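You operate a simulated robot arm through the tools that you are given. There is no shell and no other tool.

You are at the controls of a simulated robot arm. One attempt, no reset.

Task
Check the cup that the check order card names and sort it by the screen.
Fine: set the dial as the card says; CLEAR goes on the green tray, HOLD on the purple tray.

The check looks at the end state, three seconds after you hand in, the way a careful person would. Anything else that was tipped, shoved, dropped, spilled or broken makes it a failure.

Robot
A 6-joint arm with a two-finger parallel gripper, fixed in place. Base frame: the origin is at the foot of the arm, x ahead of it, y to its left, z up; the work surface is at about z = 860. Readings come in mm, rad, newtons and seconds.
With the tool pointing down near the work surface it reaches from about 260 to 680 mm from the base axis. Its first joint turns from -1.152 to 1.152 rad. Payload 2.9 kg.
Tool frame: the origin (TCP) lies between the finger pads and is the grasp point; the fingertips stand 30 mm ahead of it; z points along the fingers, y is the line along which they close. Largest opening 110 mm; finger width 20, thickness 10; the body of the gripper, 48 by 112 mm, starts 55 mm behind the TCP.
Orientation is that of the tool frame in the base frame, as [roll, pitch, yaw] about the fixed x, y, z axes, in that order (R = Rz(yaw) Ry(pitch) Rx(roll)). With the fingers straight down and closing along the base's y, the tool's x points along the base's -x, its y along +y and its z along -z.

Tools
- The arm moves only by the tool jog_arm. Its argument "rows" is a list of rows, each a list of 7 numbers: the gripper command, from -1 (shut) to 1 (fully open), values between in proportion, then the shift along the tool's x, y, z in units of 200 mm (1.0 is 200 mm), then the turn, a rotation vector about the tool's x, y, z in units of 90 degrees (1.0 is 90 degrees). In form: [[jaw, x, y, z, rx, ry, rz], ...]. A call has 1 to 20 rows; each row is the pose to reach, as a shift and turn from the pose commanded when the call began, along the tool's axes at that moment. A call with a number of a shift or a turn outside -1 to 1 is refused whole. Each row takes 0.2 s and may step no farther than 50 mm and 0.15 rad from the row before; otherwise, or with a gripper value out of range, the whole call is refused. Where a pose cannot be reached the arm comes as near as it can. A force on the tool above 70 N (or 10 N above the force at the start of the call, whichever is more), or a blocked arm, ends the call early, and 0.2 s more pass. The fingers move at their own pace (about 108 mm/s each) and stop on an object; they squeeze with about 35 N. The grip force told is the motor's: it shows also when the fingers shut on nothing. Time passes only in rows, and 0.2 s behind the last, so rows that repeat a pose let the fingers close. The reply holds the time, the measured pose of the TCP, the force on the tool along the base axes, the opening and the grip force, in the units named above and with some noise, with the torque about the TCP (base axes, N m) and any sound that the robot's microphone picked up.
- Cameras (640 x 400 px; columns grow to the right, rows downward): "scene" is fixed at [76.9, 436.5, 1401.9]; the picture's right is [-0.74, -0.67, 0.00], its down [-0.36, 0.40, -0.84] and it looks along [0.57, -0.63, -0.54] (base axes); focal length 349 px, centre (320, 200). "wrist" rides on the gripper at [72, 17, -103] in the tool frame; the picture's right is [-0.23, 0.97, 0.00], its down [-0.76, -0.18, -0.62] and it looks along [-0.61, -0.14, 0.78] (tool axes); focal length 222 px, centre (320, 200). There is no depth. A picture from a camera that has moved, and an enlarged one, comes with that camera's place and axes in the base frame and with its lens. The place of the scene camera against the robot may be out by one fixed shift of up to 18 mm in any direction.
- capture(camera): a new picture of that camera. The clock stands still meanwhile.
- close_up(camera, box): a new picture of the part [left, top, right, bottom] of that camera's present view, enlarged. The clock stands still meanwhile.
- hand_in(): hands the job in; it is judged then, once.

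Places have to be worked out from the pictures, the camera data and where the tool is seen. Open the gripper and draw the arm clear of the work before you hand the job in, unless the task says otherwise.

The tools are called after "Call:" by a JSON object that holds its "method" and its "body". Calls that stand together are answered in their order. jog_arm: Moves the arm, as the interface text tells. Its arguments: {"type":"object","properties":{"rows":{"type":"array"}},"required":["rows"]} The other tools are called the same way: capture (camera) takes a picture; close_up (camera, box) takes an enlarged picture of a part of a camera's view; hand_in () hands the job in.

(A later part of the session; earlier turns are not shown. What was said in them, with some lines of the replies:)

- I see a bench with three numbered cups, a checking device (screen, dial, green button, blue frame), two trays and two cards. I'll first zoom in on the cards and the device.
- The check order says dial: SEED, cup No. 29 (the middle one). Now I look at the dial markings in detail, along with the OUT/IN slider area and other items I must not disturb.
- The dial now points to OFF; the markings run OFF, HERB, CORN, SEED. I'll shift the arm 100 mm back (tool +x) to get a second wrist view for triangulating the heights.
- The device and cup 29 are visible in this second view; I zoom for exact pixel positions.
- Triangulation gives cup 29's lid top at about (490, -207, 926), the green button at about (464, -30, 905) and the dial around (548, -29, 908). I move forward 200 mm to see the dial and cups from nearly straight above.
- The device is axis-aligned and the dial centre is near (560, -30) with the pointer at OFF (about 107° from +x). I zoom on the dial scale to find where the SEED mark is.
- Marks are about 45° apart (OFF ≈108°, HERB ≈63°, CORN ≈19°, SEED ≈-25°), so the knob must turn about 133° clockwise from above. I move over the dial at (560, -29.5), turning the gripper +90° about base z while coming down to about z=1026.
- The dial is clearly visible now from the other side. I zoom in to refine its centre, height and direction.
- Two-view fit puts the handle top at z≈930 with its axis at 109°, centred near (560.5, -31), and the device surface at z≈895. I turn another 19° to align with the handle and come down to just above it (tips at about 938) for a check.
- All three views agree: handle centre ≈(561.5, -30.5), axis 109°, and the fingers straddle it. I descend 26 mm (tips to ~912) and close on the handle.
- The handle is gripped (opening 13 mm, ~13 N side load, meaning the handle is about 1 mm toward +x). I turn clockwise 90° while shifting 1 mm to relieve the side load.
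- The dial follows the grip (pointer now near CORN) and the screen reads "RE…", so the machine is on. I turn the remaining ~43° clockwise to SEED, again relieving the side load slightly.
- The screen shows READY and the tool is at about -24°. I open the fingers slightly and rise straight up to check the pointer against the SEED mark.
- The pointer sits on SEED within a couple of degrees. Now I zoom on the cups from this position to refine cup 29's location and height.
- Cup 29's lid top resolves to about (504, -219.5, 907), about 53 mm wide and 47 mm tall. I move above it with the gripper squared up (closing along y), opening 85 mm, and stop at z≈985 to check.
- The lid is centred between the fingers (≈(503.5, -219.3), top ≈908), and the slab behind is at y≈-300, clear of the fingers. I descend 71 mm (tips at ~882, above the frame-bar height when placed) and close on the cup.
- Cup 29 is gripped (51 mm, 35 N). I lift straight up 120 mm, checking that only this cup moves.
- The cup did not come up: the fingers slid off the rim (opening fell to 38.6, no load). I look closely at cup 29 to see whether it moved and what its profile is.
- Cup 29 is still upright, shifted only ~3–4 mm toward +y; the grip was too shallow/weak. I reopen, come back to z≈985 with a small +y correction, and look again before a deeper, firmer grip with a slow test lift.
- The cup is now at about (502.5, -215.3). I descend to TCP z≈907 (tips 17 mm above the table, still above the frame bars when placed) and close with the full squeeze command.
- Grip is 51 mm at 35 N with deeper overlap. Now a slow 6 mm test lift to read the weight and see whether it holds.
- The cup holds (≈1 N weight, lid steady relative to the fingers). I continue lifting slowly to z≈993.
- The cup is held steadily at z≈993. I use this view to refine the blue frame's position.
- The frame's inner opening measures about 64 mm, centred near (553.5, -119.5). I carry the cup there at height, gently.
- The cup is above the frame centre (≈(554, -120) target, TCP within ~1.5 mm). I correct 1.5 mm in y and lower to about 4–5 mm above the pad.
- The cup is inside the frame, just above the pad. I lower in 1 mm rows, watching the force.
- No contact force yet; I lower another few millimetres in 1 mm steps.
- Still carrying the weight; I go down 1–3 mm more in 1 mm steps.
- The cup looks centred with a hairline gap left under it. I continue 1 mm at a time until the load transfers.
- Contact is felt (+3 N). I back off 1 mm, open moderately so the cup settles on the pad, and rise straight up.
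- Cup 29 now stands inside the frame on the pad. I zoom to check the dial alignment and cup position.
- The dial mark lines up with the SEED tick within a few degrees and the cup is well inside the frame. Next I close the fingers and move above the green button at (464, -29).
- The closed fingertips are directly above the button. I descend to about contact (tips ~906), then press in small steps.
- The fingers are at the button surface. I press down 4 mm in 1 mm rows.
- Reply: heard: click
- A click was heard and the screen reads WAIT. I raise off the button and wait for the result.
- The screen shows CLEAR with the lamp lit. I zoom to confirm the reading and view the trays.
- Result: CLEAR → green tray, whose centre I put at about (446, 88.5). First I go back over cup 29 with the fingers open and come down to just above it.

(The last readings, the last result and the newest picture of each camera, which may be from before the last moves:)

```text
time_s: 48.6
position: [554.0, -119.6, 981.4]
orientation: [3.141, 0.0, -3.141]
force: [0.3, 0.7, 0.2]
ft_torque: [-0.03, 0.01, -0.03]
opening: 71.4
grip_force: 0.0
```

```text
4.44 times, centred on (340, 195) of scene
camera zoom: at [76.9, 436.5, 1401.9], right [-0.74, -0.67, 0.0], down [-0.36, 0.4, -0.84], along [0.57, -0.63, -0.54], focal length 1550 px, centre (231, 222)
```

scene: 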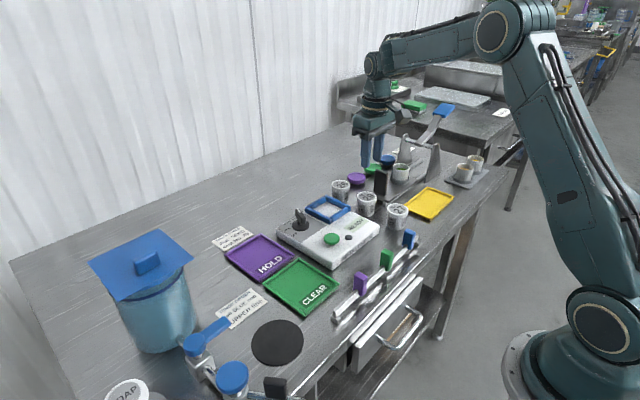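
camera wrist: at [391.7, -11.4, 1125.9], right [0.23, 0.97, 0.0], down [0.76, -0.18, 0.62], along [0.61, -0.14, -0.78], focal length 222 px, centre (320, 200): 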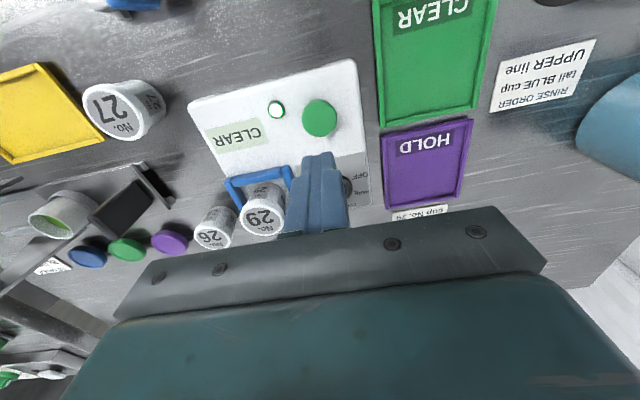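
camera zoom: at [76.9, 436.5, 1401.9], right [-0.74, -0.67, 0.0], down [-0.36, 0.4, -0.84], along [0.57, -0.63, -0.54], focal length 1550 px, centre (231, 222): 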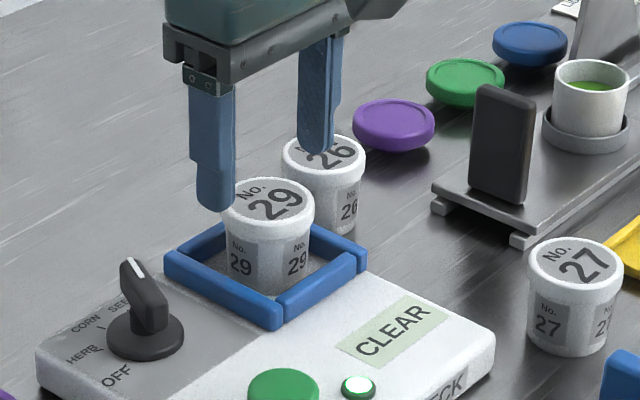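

Well aligned over the cup. I descend 45 mm to TCP z≈936.5 (tips just above the frame bars) and close fully.

Call:
{"method": "jog_arm", "body": {"rows": [[0.3, 0, 0, 0.07, 0, 0, 0], [0.3, 0, 0, 0.14, 0, 0, 0], [0.3, 0, 0, 0.2, 0, 0, 0], [0.3, 0, 0, 0.225, 0, 0, 0], [0.3, 0, 0, 0.225, 0, 0, 0], [0.0, 0, 0, 0.225, 0, 0, 0], [-0.4, 0, 0, 0.225, 0, 0, 0], [-1, 0, 0, 0.225, 0, 0, 0], [-1, 0, 0, 0.225, 0, 0, 0], [-1, 0, 0, 0.225, 0, 0, 0]]}}

Call:
{"method": "close_up", "body": {"camera": "scene", "box": [290, 165, 370, 225]}}

```text
time_s: 50.8
position: [553.4, -121.2, 936.7]
orientation: [-3.141, 0.0, -3.14]
force: [0.0, 0.3, 0.0]
ft_torque: [0.0, 0.01, 0.0]
opening: 50.7
grip_force: 34.6
```

```text
6.67 times, centred on (330, 195) of scene
camera zoom: at [76.9, 436.5, 1401.9], right [-0.74, -0.67, 0.0], down [-0.36, 0.4, -0.84], along [0.57, -0.63, -0.54], focal length 2324 px, centre (253, 233)
```

zoom: 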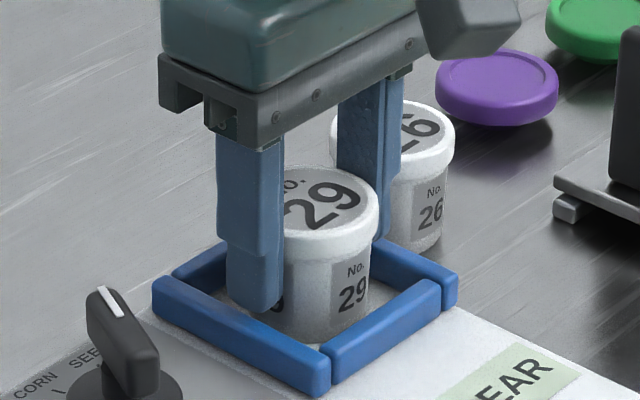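

Gripped at 50.7 mm with 35 N and no side load. I lift slowly 5 mm, then continue gradually up.

Call:
{"method": "jog_arm", "body": {"rows": [[-1, 0, 0, -0.005, 0, 0, 0], [-1, 0, 0, -0.01, 0, 0, 0], [-1, 0, 0, -0.015, 0, 0, 0], [-1, 0, 0, -0.02, 0, 0, 0], [-1, 0, 0, -0.025, 0, 0, 0], [-1, 0, 0, -0.03, 0, 0, 0], [-1, 0, 0, -0.03, 0, 0, 0]]}}

Call:
{"method": "close_up", "body": {"camera": "scene", "box": [290, 165, 370, 225]}}

```text
time_s: 52.4
position: [552.8, -119.5, 943.3]
orientation: [3.141, 0.002, 3.141]
force: [0.5, 0.0, -0.5]
ft_torque: [-0.03, -0.01, 0.04]
opening: 50.7
grip_force: 35.0
```

```text
6.67 times, centred on (330, 195) of scene
camera zoom: at [76.9, 436.5, 1401.9], right [-0.74, -0.67, 0.0], down [-0.36, 0.4, -0.84], along [0.57, -0.63, -0.54], focal length 2324 px, centre (253, 233)
```

zoom: 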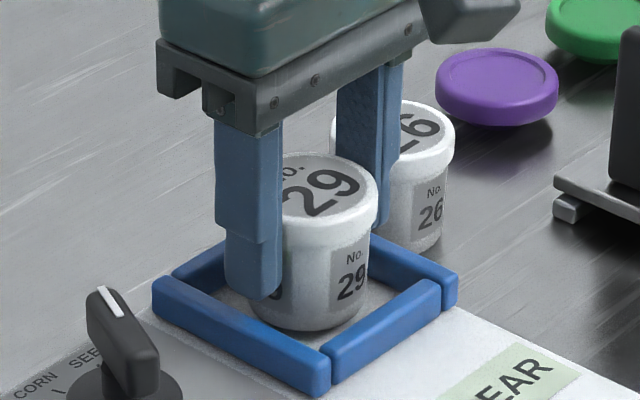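

The cup comes up with the fingers. I continue lifting gently another 60 mm.

Call:
{"method": "jog_arm", "body": {"rows": [[-1, 0, 0, -0.015, 0, 0, 0], [-1, 0, 0, -0.035, 0, 0, 0], [-1, 0, 0, -0.06, 0, 0, 0], [-1, 0, 0, -0.09, 0, 0, 0], [-1, 0, 0, -0.125, 0, 0, 0], [-1, 0, 0, -0.16, 0, 0, 0], [-1, 0, 0, -0.2, 0, 0, 0], [-1, 0, 0, -0.24, 0, 0, 0], [-1, 0, 0, -0.27, 0, 0, 0], [-1, 0, 0, -0.29, 0, 0, 0], [-1, 0, 0, -0.3, 0, 0, 0], [-1, 0, 0, -0.3, 0, 0, 0]]}}

Call:
{"method": "capture", "body": {"camera": "wrist"}}

Call:
{"method": "close_up", "body": {"camera": "scene", "box": [280, 140, 400, 230]}}

```text
time_s: 55.0
position: [553.2, -120.4, 1002.5]
orientation: [-3.14, 0.001, 3.141]
force: [-0.1, -0.7, 0.3]
ft_torque: [-0.02, -0.02, -0.01]
opening: 50.6
grip_force: 34.7
```

```text
taken
camera wrist: at [480.6, -102.7, 1106.1], right [0.23, 0.97, 0.0], down [0.76, -0.18, 0.62], along [0.61, -0.14, -0.78], focal length 222 px, centre (320, 200)
```

wrist: 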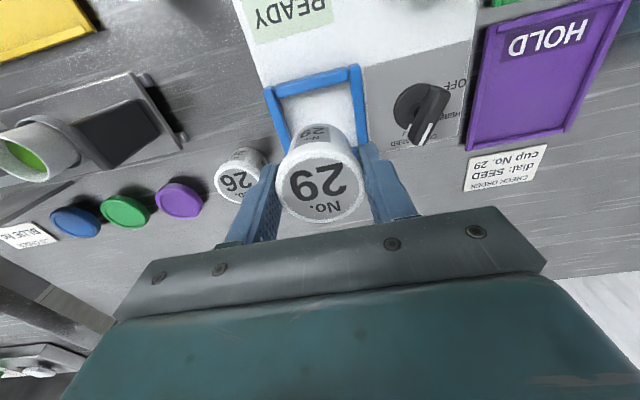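

```text
4.44 times, centred on (340, 185) of scene
camera zoom: at [76.9, 436.5, 1401.9], right [-0.74, -0.67, 0.0], down [-0.36, 0.4, -0.84], along [0.57, -0.63, -0.54], focal length 1550 px, centre (231, 267)
```

zoom: 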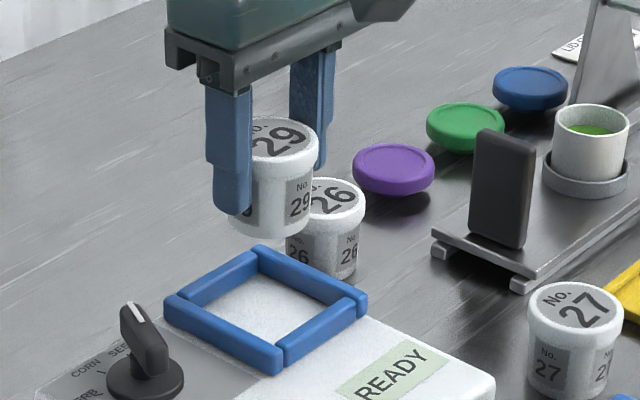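

The cup is held securely and the screen went back to READY on removal. I carry it at this height toward the green tray, about 225 mm, with a gentle speed profile.

Call:
{"method": "jog_arm", "body": {"rows": [[-1, 0.0102, 0.02, 0, 0, 0, 0], [-1, 0.0306, 0.06, 0, 0, 0, 0], [-1, 0.0612, 0.12, 0, 0, 0, 0], [-1, 0.0969, 0.19, 0, 0, 0, 0], [-1, 0.1377, 0.27, 0, 0, 0, 0], [-1, 0.1785, 0.35, 0, 0, 0, 0], [-1, 0.2193, 0.43, 0, 0, 0, 0], [-1, 0.2601, 0.51, 0, 0, 0, 0], [-1, 0.3009, 0.59, 0, 0, 0, 0], [-1, 0.3417, 0.67, 0, 0, 0, 0], [-1, 0.3825, 0.75, 0, 0, 0, 0], [-1, 0.4233, 0.83, 0, 0, 0, 0], [-1, 0.459, 0.9, 0, 0, 0, 0], [-1, 0.4845, 0.95, 0, 0, 0, 0], [-1, 0.4998, 0.98, 0, 0, 0, 0], [-1, 0.51, 1.0, 0, 0, 0, 0], [-1, 0.51, 1.0, 0, 0, 0, 0]]}}

Call:
{"method": "capture", "body": {"camera": "wrist"}}

Call:
{"method": "capture", "body": {"camera": "scene"}}

```text
time_s: 58.6
position: [451.2, 79.6, 1003.8]
orientation: [-3.141, 0.0, -3.141]
force: [0.6, -0.2, -0.6]
ft_torque: [-0.02, 0.0, 0.03]
opening: 50.7
grip_force: 35.0
```

```text
taken
camera wrist: at [379.1, 97.1, 1106.4], right [0.23, 0.97, 0.0], down [0.76, -0.18, 0.62], along [0.61, -0.14, -0.78], focal length 222 px, centre (320, 200)
```

wrist: 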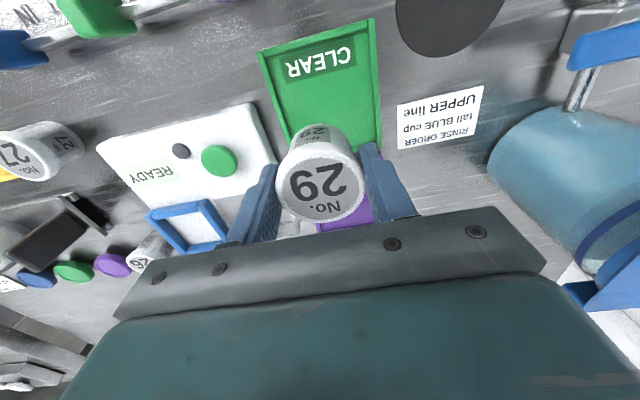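

```text
taken
```

scene: 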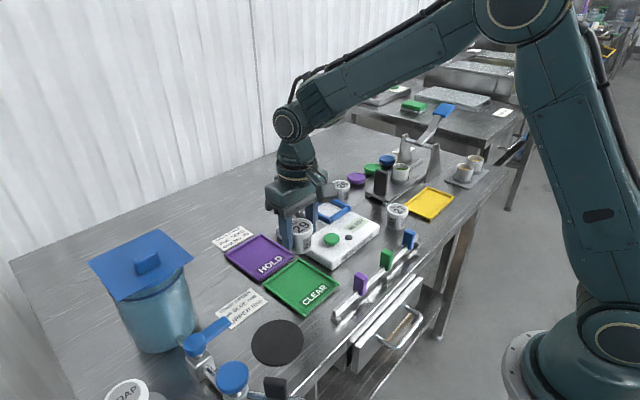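

The tray rim corners agree with a centre near (445.5, 89). I shift the last ~10 mm and lower to about 6 mm above the tray floor.

Call:
{"method": "jog_arm", "body": {"rows": [[-1, 0.01, 0.02, 0, 0, 0, 0], [-1, 0.02, 0.0475, 0.015, 0, 0, 0], [-1, 0.0225, 0.0475, 0.05, 0, 0, 0], [-1, 0.0225, 0.0475, 0.1, 0, 0, 0], [-1, 0.0225, 0.0475, 0.16, 0, 0, 0], [-1, 0.0225, 0.0475, 0.22, 0, 0, 0], [-1, 0.0225, 0.0475, 0.28, 0, 0, 0], [-1, 0.0225, 0.0475, 0.33, 0, 0, 0], [-1, 0.0225, 0.0475, 0.37, 0, 0, 0], [-1, 0.0225, 0.0475, 0.4, 0, 0, 0], [-1, 0.0225, 0.0475, 0.42, 0, 0, 0], [-1, 0.0225, 0.0475, 0.42, 0, 0, 0]]}}

Call:
{"method": "close_up", "body": {"camera": "scene", "box": [250, 225, 354, 325]}}

Call:
{"method": "capture", "body": {"camera": "wrist"}}

```text
time_s: 61.2
position: [446.5, 88.3, 917.9]
orientation: [-3.141, 0.0, 3.141]
force: [-0.4, -0.3, -0.6]
ft_torque: [0.01, 0.0, 0.03]
opening: 50.6
grip_force: 34.9
```

```text
4.00 times, centred on (302, 275) of scene
camera zoom: at [76.9, 436.5, 1401.9], right [-0.74, -0.67, 0.0], down [-0.36, 0.4, -0.84], along [0.57, -0.63, -0.54], focal length 1395 px, centre (392, -100)
```

zoom: 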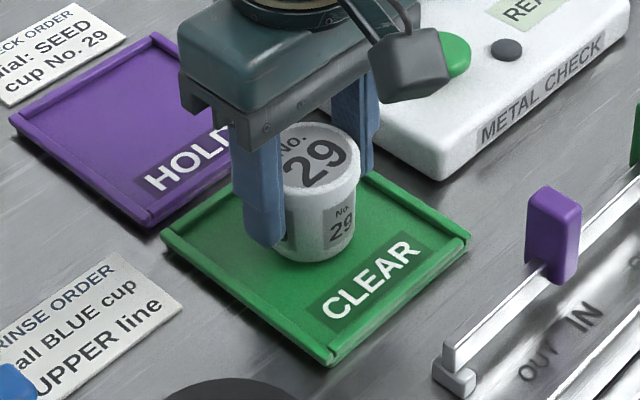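

```text
taken
camera wrist: at [374.2, 106.5, 1022.1], right [0.23, 0.97, 0.0], down [0.76, -0.18, 0.62], along [0.61, -0.14, -0.78], focal length 222 px, centre (320, 200)
```

wrist: 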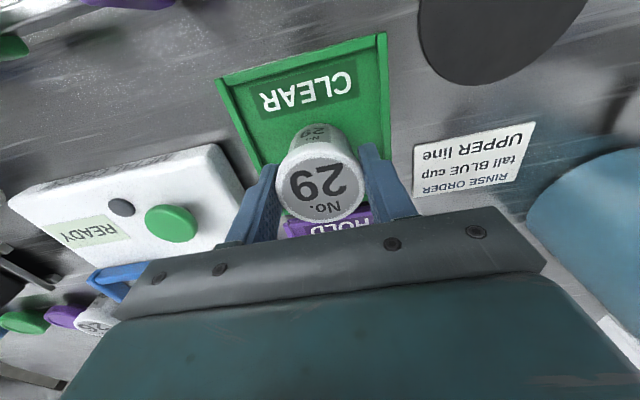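

The cup is over the middle of the green tray, a few mm above the floor. I step down 1 mm at a time looking for contact.

Call:
{"method": "jog_arm", "body": {"rows": [[-1, 0, 0, 0.005, 0, 0, 0], [-1, 0, 0, 0.01, 0, 0, 0], [-1, 0, 0, 0.015, 0, 0, 0], [-1, 0, 0, 0.02, 0, 0, 0], [-1, 0, 0, 0.02, 0, 0, 0]]}}

Call:
{"method": "close_up", "body": {"camera": "scene", "box": [270, 235, 350, 305]}}

```text
time_s: 62.4
position: [446.9, 89.1, 913.8]
orientation: [-3.141, 0.0, 3.141]
force: [-0.1, 1.4, -1.4]
ft_torque: [0.01, -0.01, 0.0]
opening: 50.7
grip_force: 34.9
```

```text
5.71 times, centred on (310, 270) of scene
camera zoom: at [76.9, 436.5, 1401.9], right [-0.74, -0.67, 0.0], down [-0.36, 0.4, -0.84], along [0.57, -0.63, -0.54], focal length 1992 px, centre (377, -200)
```

zoom: 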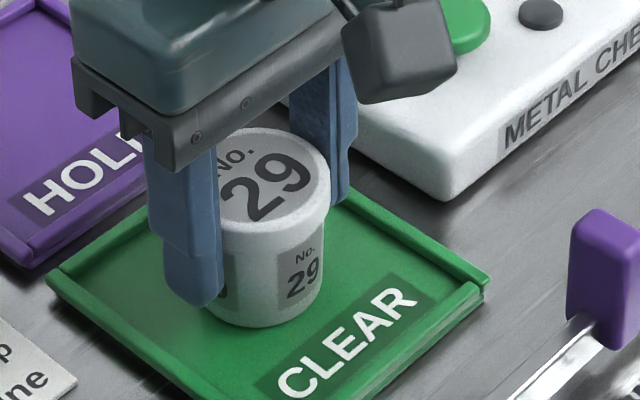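

Call:
{"method": "jog_arm", "body": {"rows": [[-1, 0, 0, 0.005, 0, 0, 0], [-1, 0, 0, 0.01, 0, 0, 0], [-1, 0, 0, 0.01, 0, 0, 0]]}}

Call:
{"method": "close_up", "body": {"camera": "scene", "box": [290, 255, 330, 290]}}

```text
time_s: 63.2
position: [446.4, 89.2, 912.0]
orientation: [3.141, 0.0, 3.141]
force: [-1.6, 0.2, 4.6]
ft_torque: [0.01, 0.07, 0.02]
opening: 50.4
grip_force: 35.2
```

```text
11.43 times, centred on (310, 272) of scene
camera zoom: at [76.8, 436.5, 1401.9], right [-0.74, -0.67, 0.0], down [-0.36, 0.4, -0.84], along [0.57, -0.63, -0.54], focal length 3984 px, centre (434, -629)
```

zoom: 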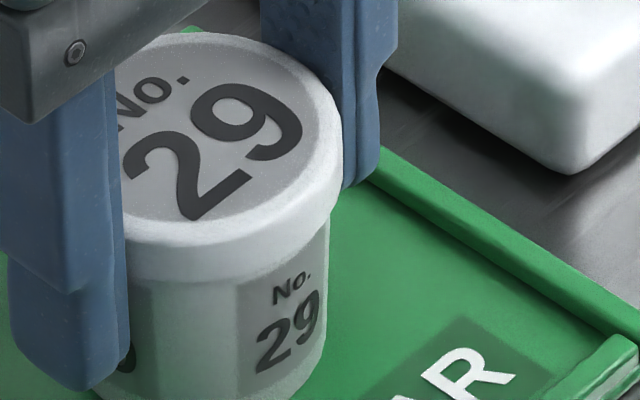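

Contact (+5 N up): the cup rests on the tray. I open the fingers and rise straight up.

Call:
{"method": "jog_arm", "body": {"rows": [[-1, 0, 0, -0.002, 0, 0, 0], [0.0, 0, 0, -0.002, 0, 0, 0], [0.3, 0, 0, -0.002, 0, 0, 0], [0.36, 0, 0, -0.002, 0, 0, 0], [0.36, 0, 0, -0.03, 0, 0, 0], [0.36, 0, 0, -0.1, 0, 0, 0], [0.36, 0, 0, -0.25, 0, 0, 0], [0.36, 0, 0, -0.45, 0, 0, 0], [0.36, 0, 0, -0.65, 0, 0, 0], [0.36, 0, 0, -0.85, 0, 0, 0], [0.36, 0, 0, -0.85, 0, 0, 0]]}}

Call:
{"method": "capture", "body": {"camera": "scene"}}

Call:
{"method": "capture", "body": {"camera": "wrist"}}

```text
time_s: 65.6
position: [445.6, 88.3, 1082.8]
orientation: [-3.142, 0.001, -3.141]
force: [0.2, 0.6, -0.7]
ft_torque: [0.02, -0.04, -0.04]
opening: 74.9
grip_force: 0.0
```

```text
taken
```

scene: 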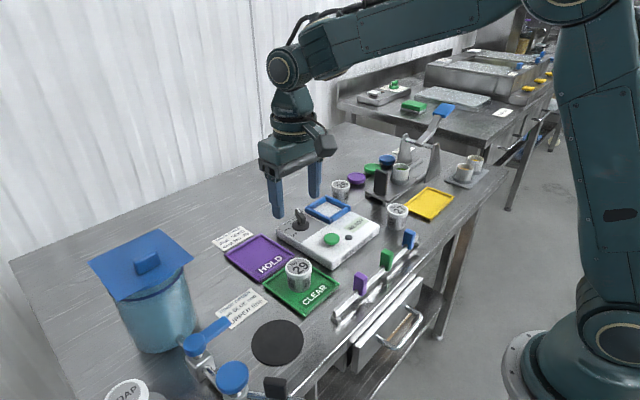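

```text
taken
camera wrist: at [373.4, 106.0, 1187.0], right [0.23, 0.97, 0.0], down [0.76, -0.18, 0.62], along [0.61, -0.14, -0.78], focal length 222 px, centre (320, 200)
```

wrist: 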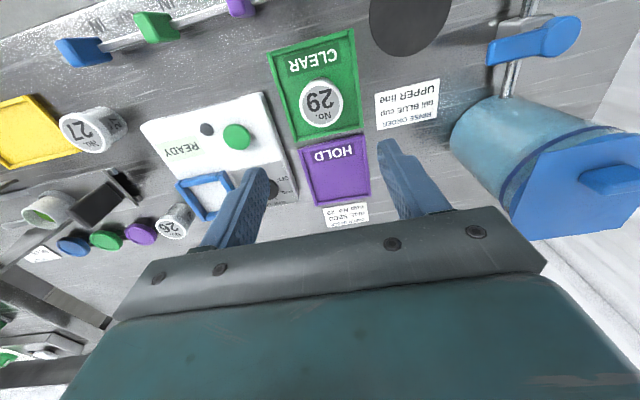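

Cup 29 stands on the green tray. I draw the arm back up to near the start pose with the gripper open, then compare the scene with the beginning and recheck the dial.

Call:
{"method": "jog_arm", "body": {"rows": [[0.6, 0.02, -0.15, -0.03, 0, 0, 0], [0.8, 0.04, -0.35, -0.06, 0, 0, 0], [1, 0.07, -0.55, -0.1, 0, 0, 0], [1, 0.1, -0.7, -0.1, 0, 0, 0], [1, 0.1, -0.7, -0.1, 0, 0, 0]]}}

Call:
{"method": "capture", "body": {"camera": "wrist"}}

Call:
{"method": "close_up", "body": {"camera": "wrist", "box": [320, 145, 400, 195]}}

Call:
{"method": "capture", "body": {"camera": "scene"}}

Call:
{"method": "close_up", "body": {"camera": "scene", "box": [215, 180, 415, 320]}}

Call:
{"method": "close_up", "body": {"camera": "scene", "box": [283, 200, 323, 240]}}

```text
time_s: 66.8
position: [424.5, -50.5, 1102.0]
orientation: [3.141, -0.001, -3.141]
force: [-0.2, 0.1, 0.3]
ft_torque: [0.01, 0.01, -0.02]
opening: 110.2
grip_force: 0.0
```

```text
taken
camera wrist: at [351.8, -32.7, 1205.3], right [0.23, 0.97, 0.0], down [0.76, -0.18, 0.62], along [0.61, -0.14, -0.78], focal length 222 px, centre (320, 200)
```

wrist: 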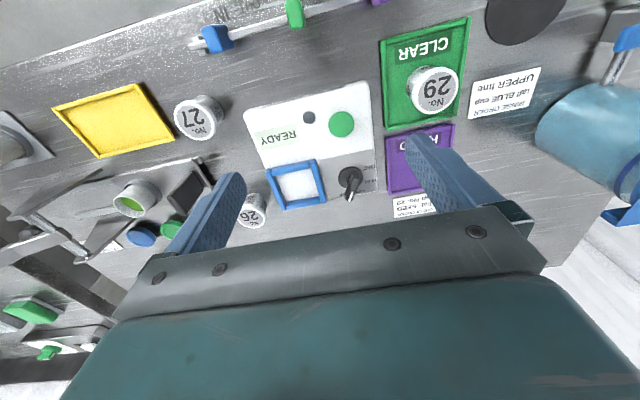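

```text
8.00 times, centred on (360, 170) of wrist
camera zoom: at [351.8, -32.7, 1205.3], right [0.23, 0.97, 0.0], down [0.76, -0.18, 0.62], along [0.61, -0.14, -0.78], focal length 1777 px, centre (0, 440)
```

zoom: 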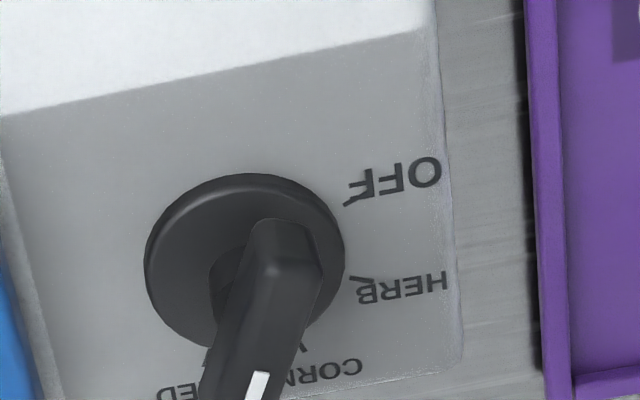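

```text
taken
```

scene: 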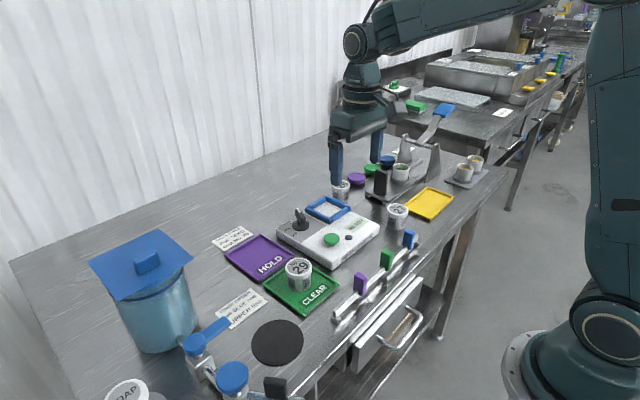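

```text
2.86 times, centred on (315, 250) of scene
camera zoom: at [76.9, 436.5, 1401.9], right [-0.74, -0.67, 0.0], down [-0.36, 0.4, -0.84], along [0.57, -0.63, -0.54], focal length 996 px, centre (334, 57)
```

zoom: 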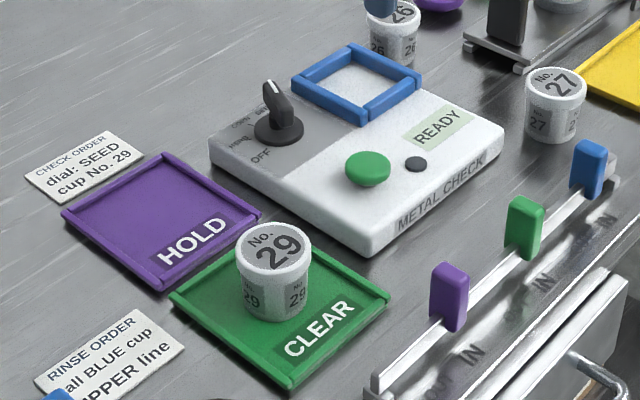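

```text
10.00 times, centred on (303, 220) of scene
camera zoom: at [76.9, 436.5, 1401.9], right [-0.74, -0.67, 0.0], down [-0.36, 0.4, -0.84], along [0.57, -0.63, -0.54], focal length 3486 px, centre (490, 0)
```

zoom: 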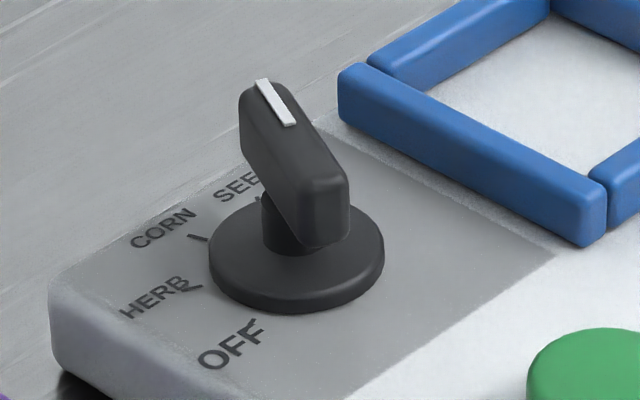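

Cup 29 stands upright on the green CLEAR tray, the dial points at SEED, and the other cups, slider, lids and cards are where they began. The gripper is open and the arm is clear, so I hand in.

Call:
{"method": "hand_in", "body": {}}

```text
The job is handed in.
```

I checked cup No. 29 with the dial on SEED. The screen read CLEAR, so I put the cup on the green tray and handed the job in. No verdict came back with the hand-in.

- **Dial:** I turned it from OFF to SEED, and the last picture shows it still there. By my measurements the pointer is within a few degrees of the mark.
- **Slip:** My first grip on cup 29 slid off its rim. The cup stayed upright on the bench but shifted about 4 mm. The second, deeper grip held for the rest of the job.
- **End state:** In the last pictures cup 29 stands upright near the middle of the green tray. I saw nothing else that had moved or tipped. I left the gripper open and the arm back near its start pose, clear of the work.
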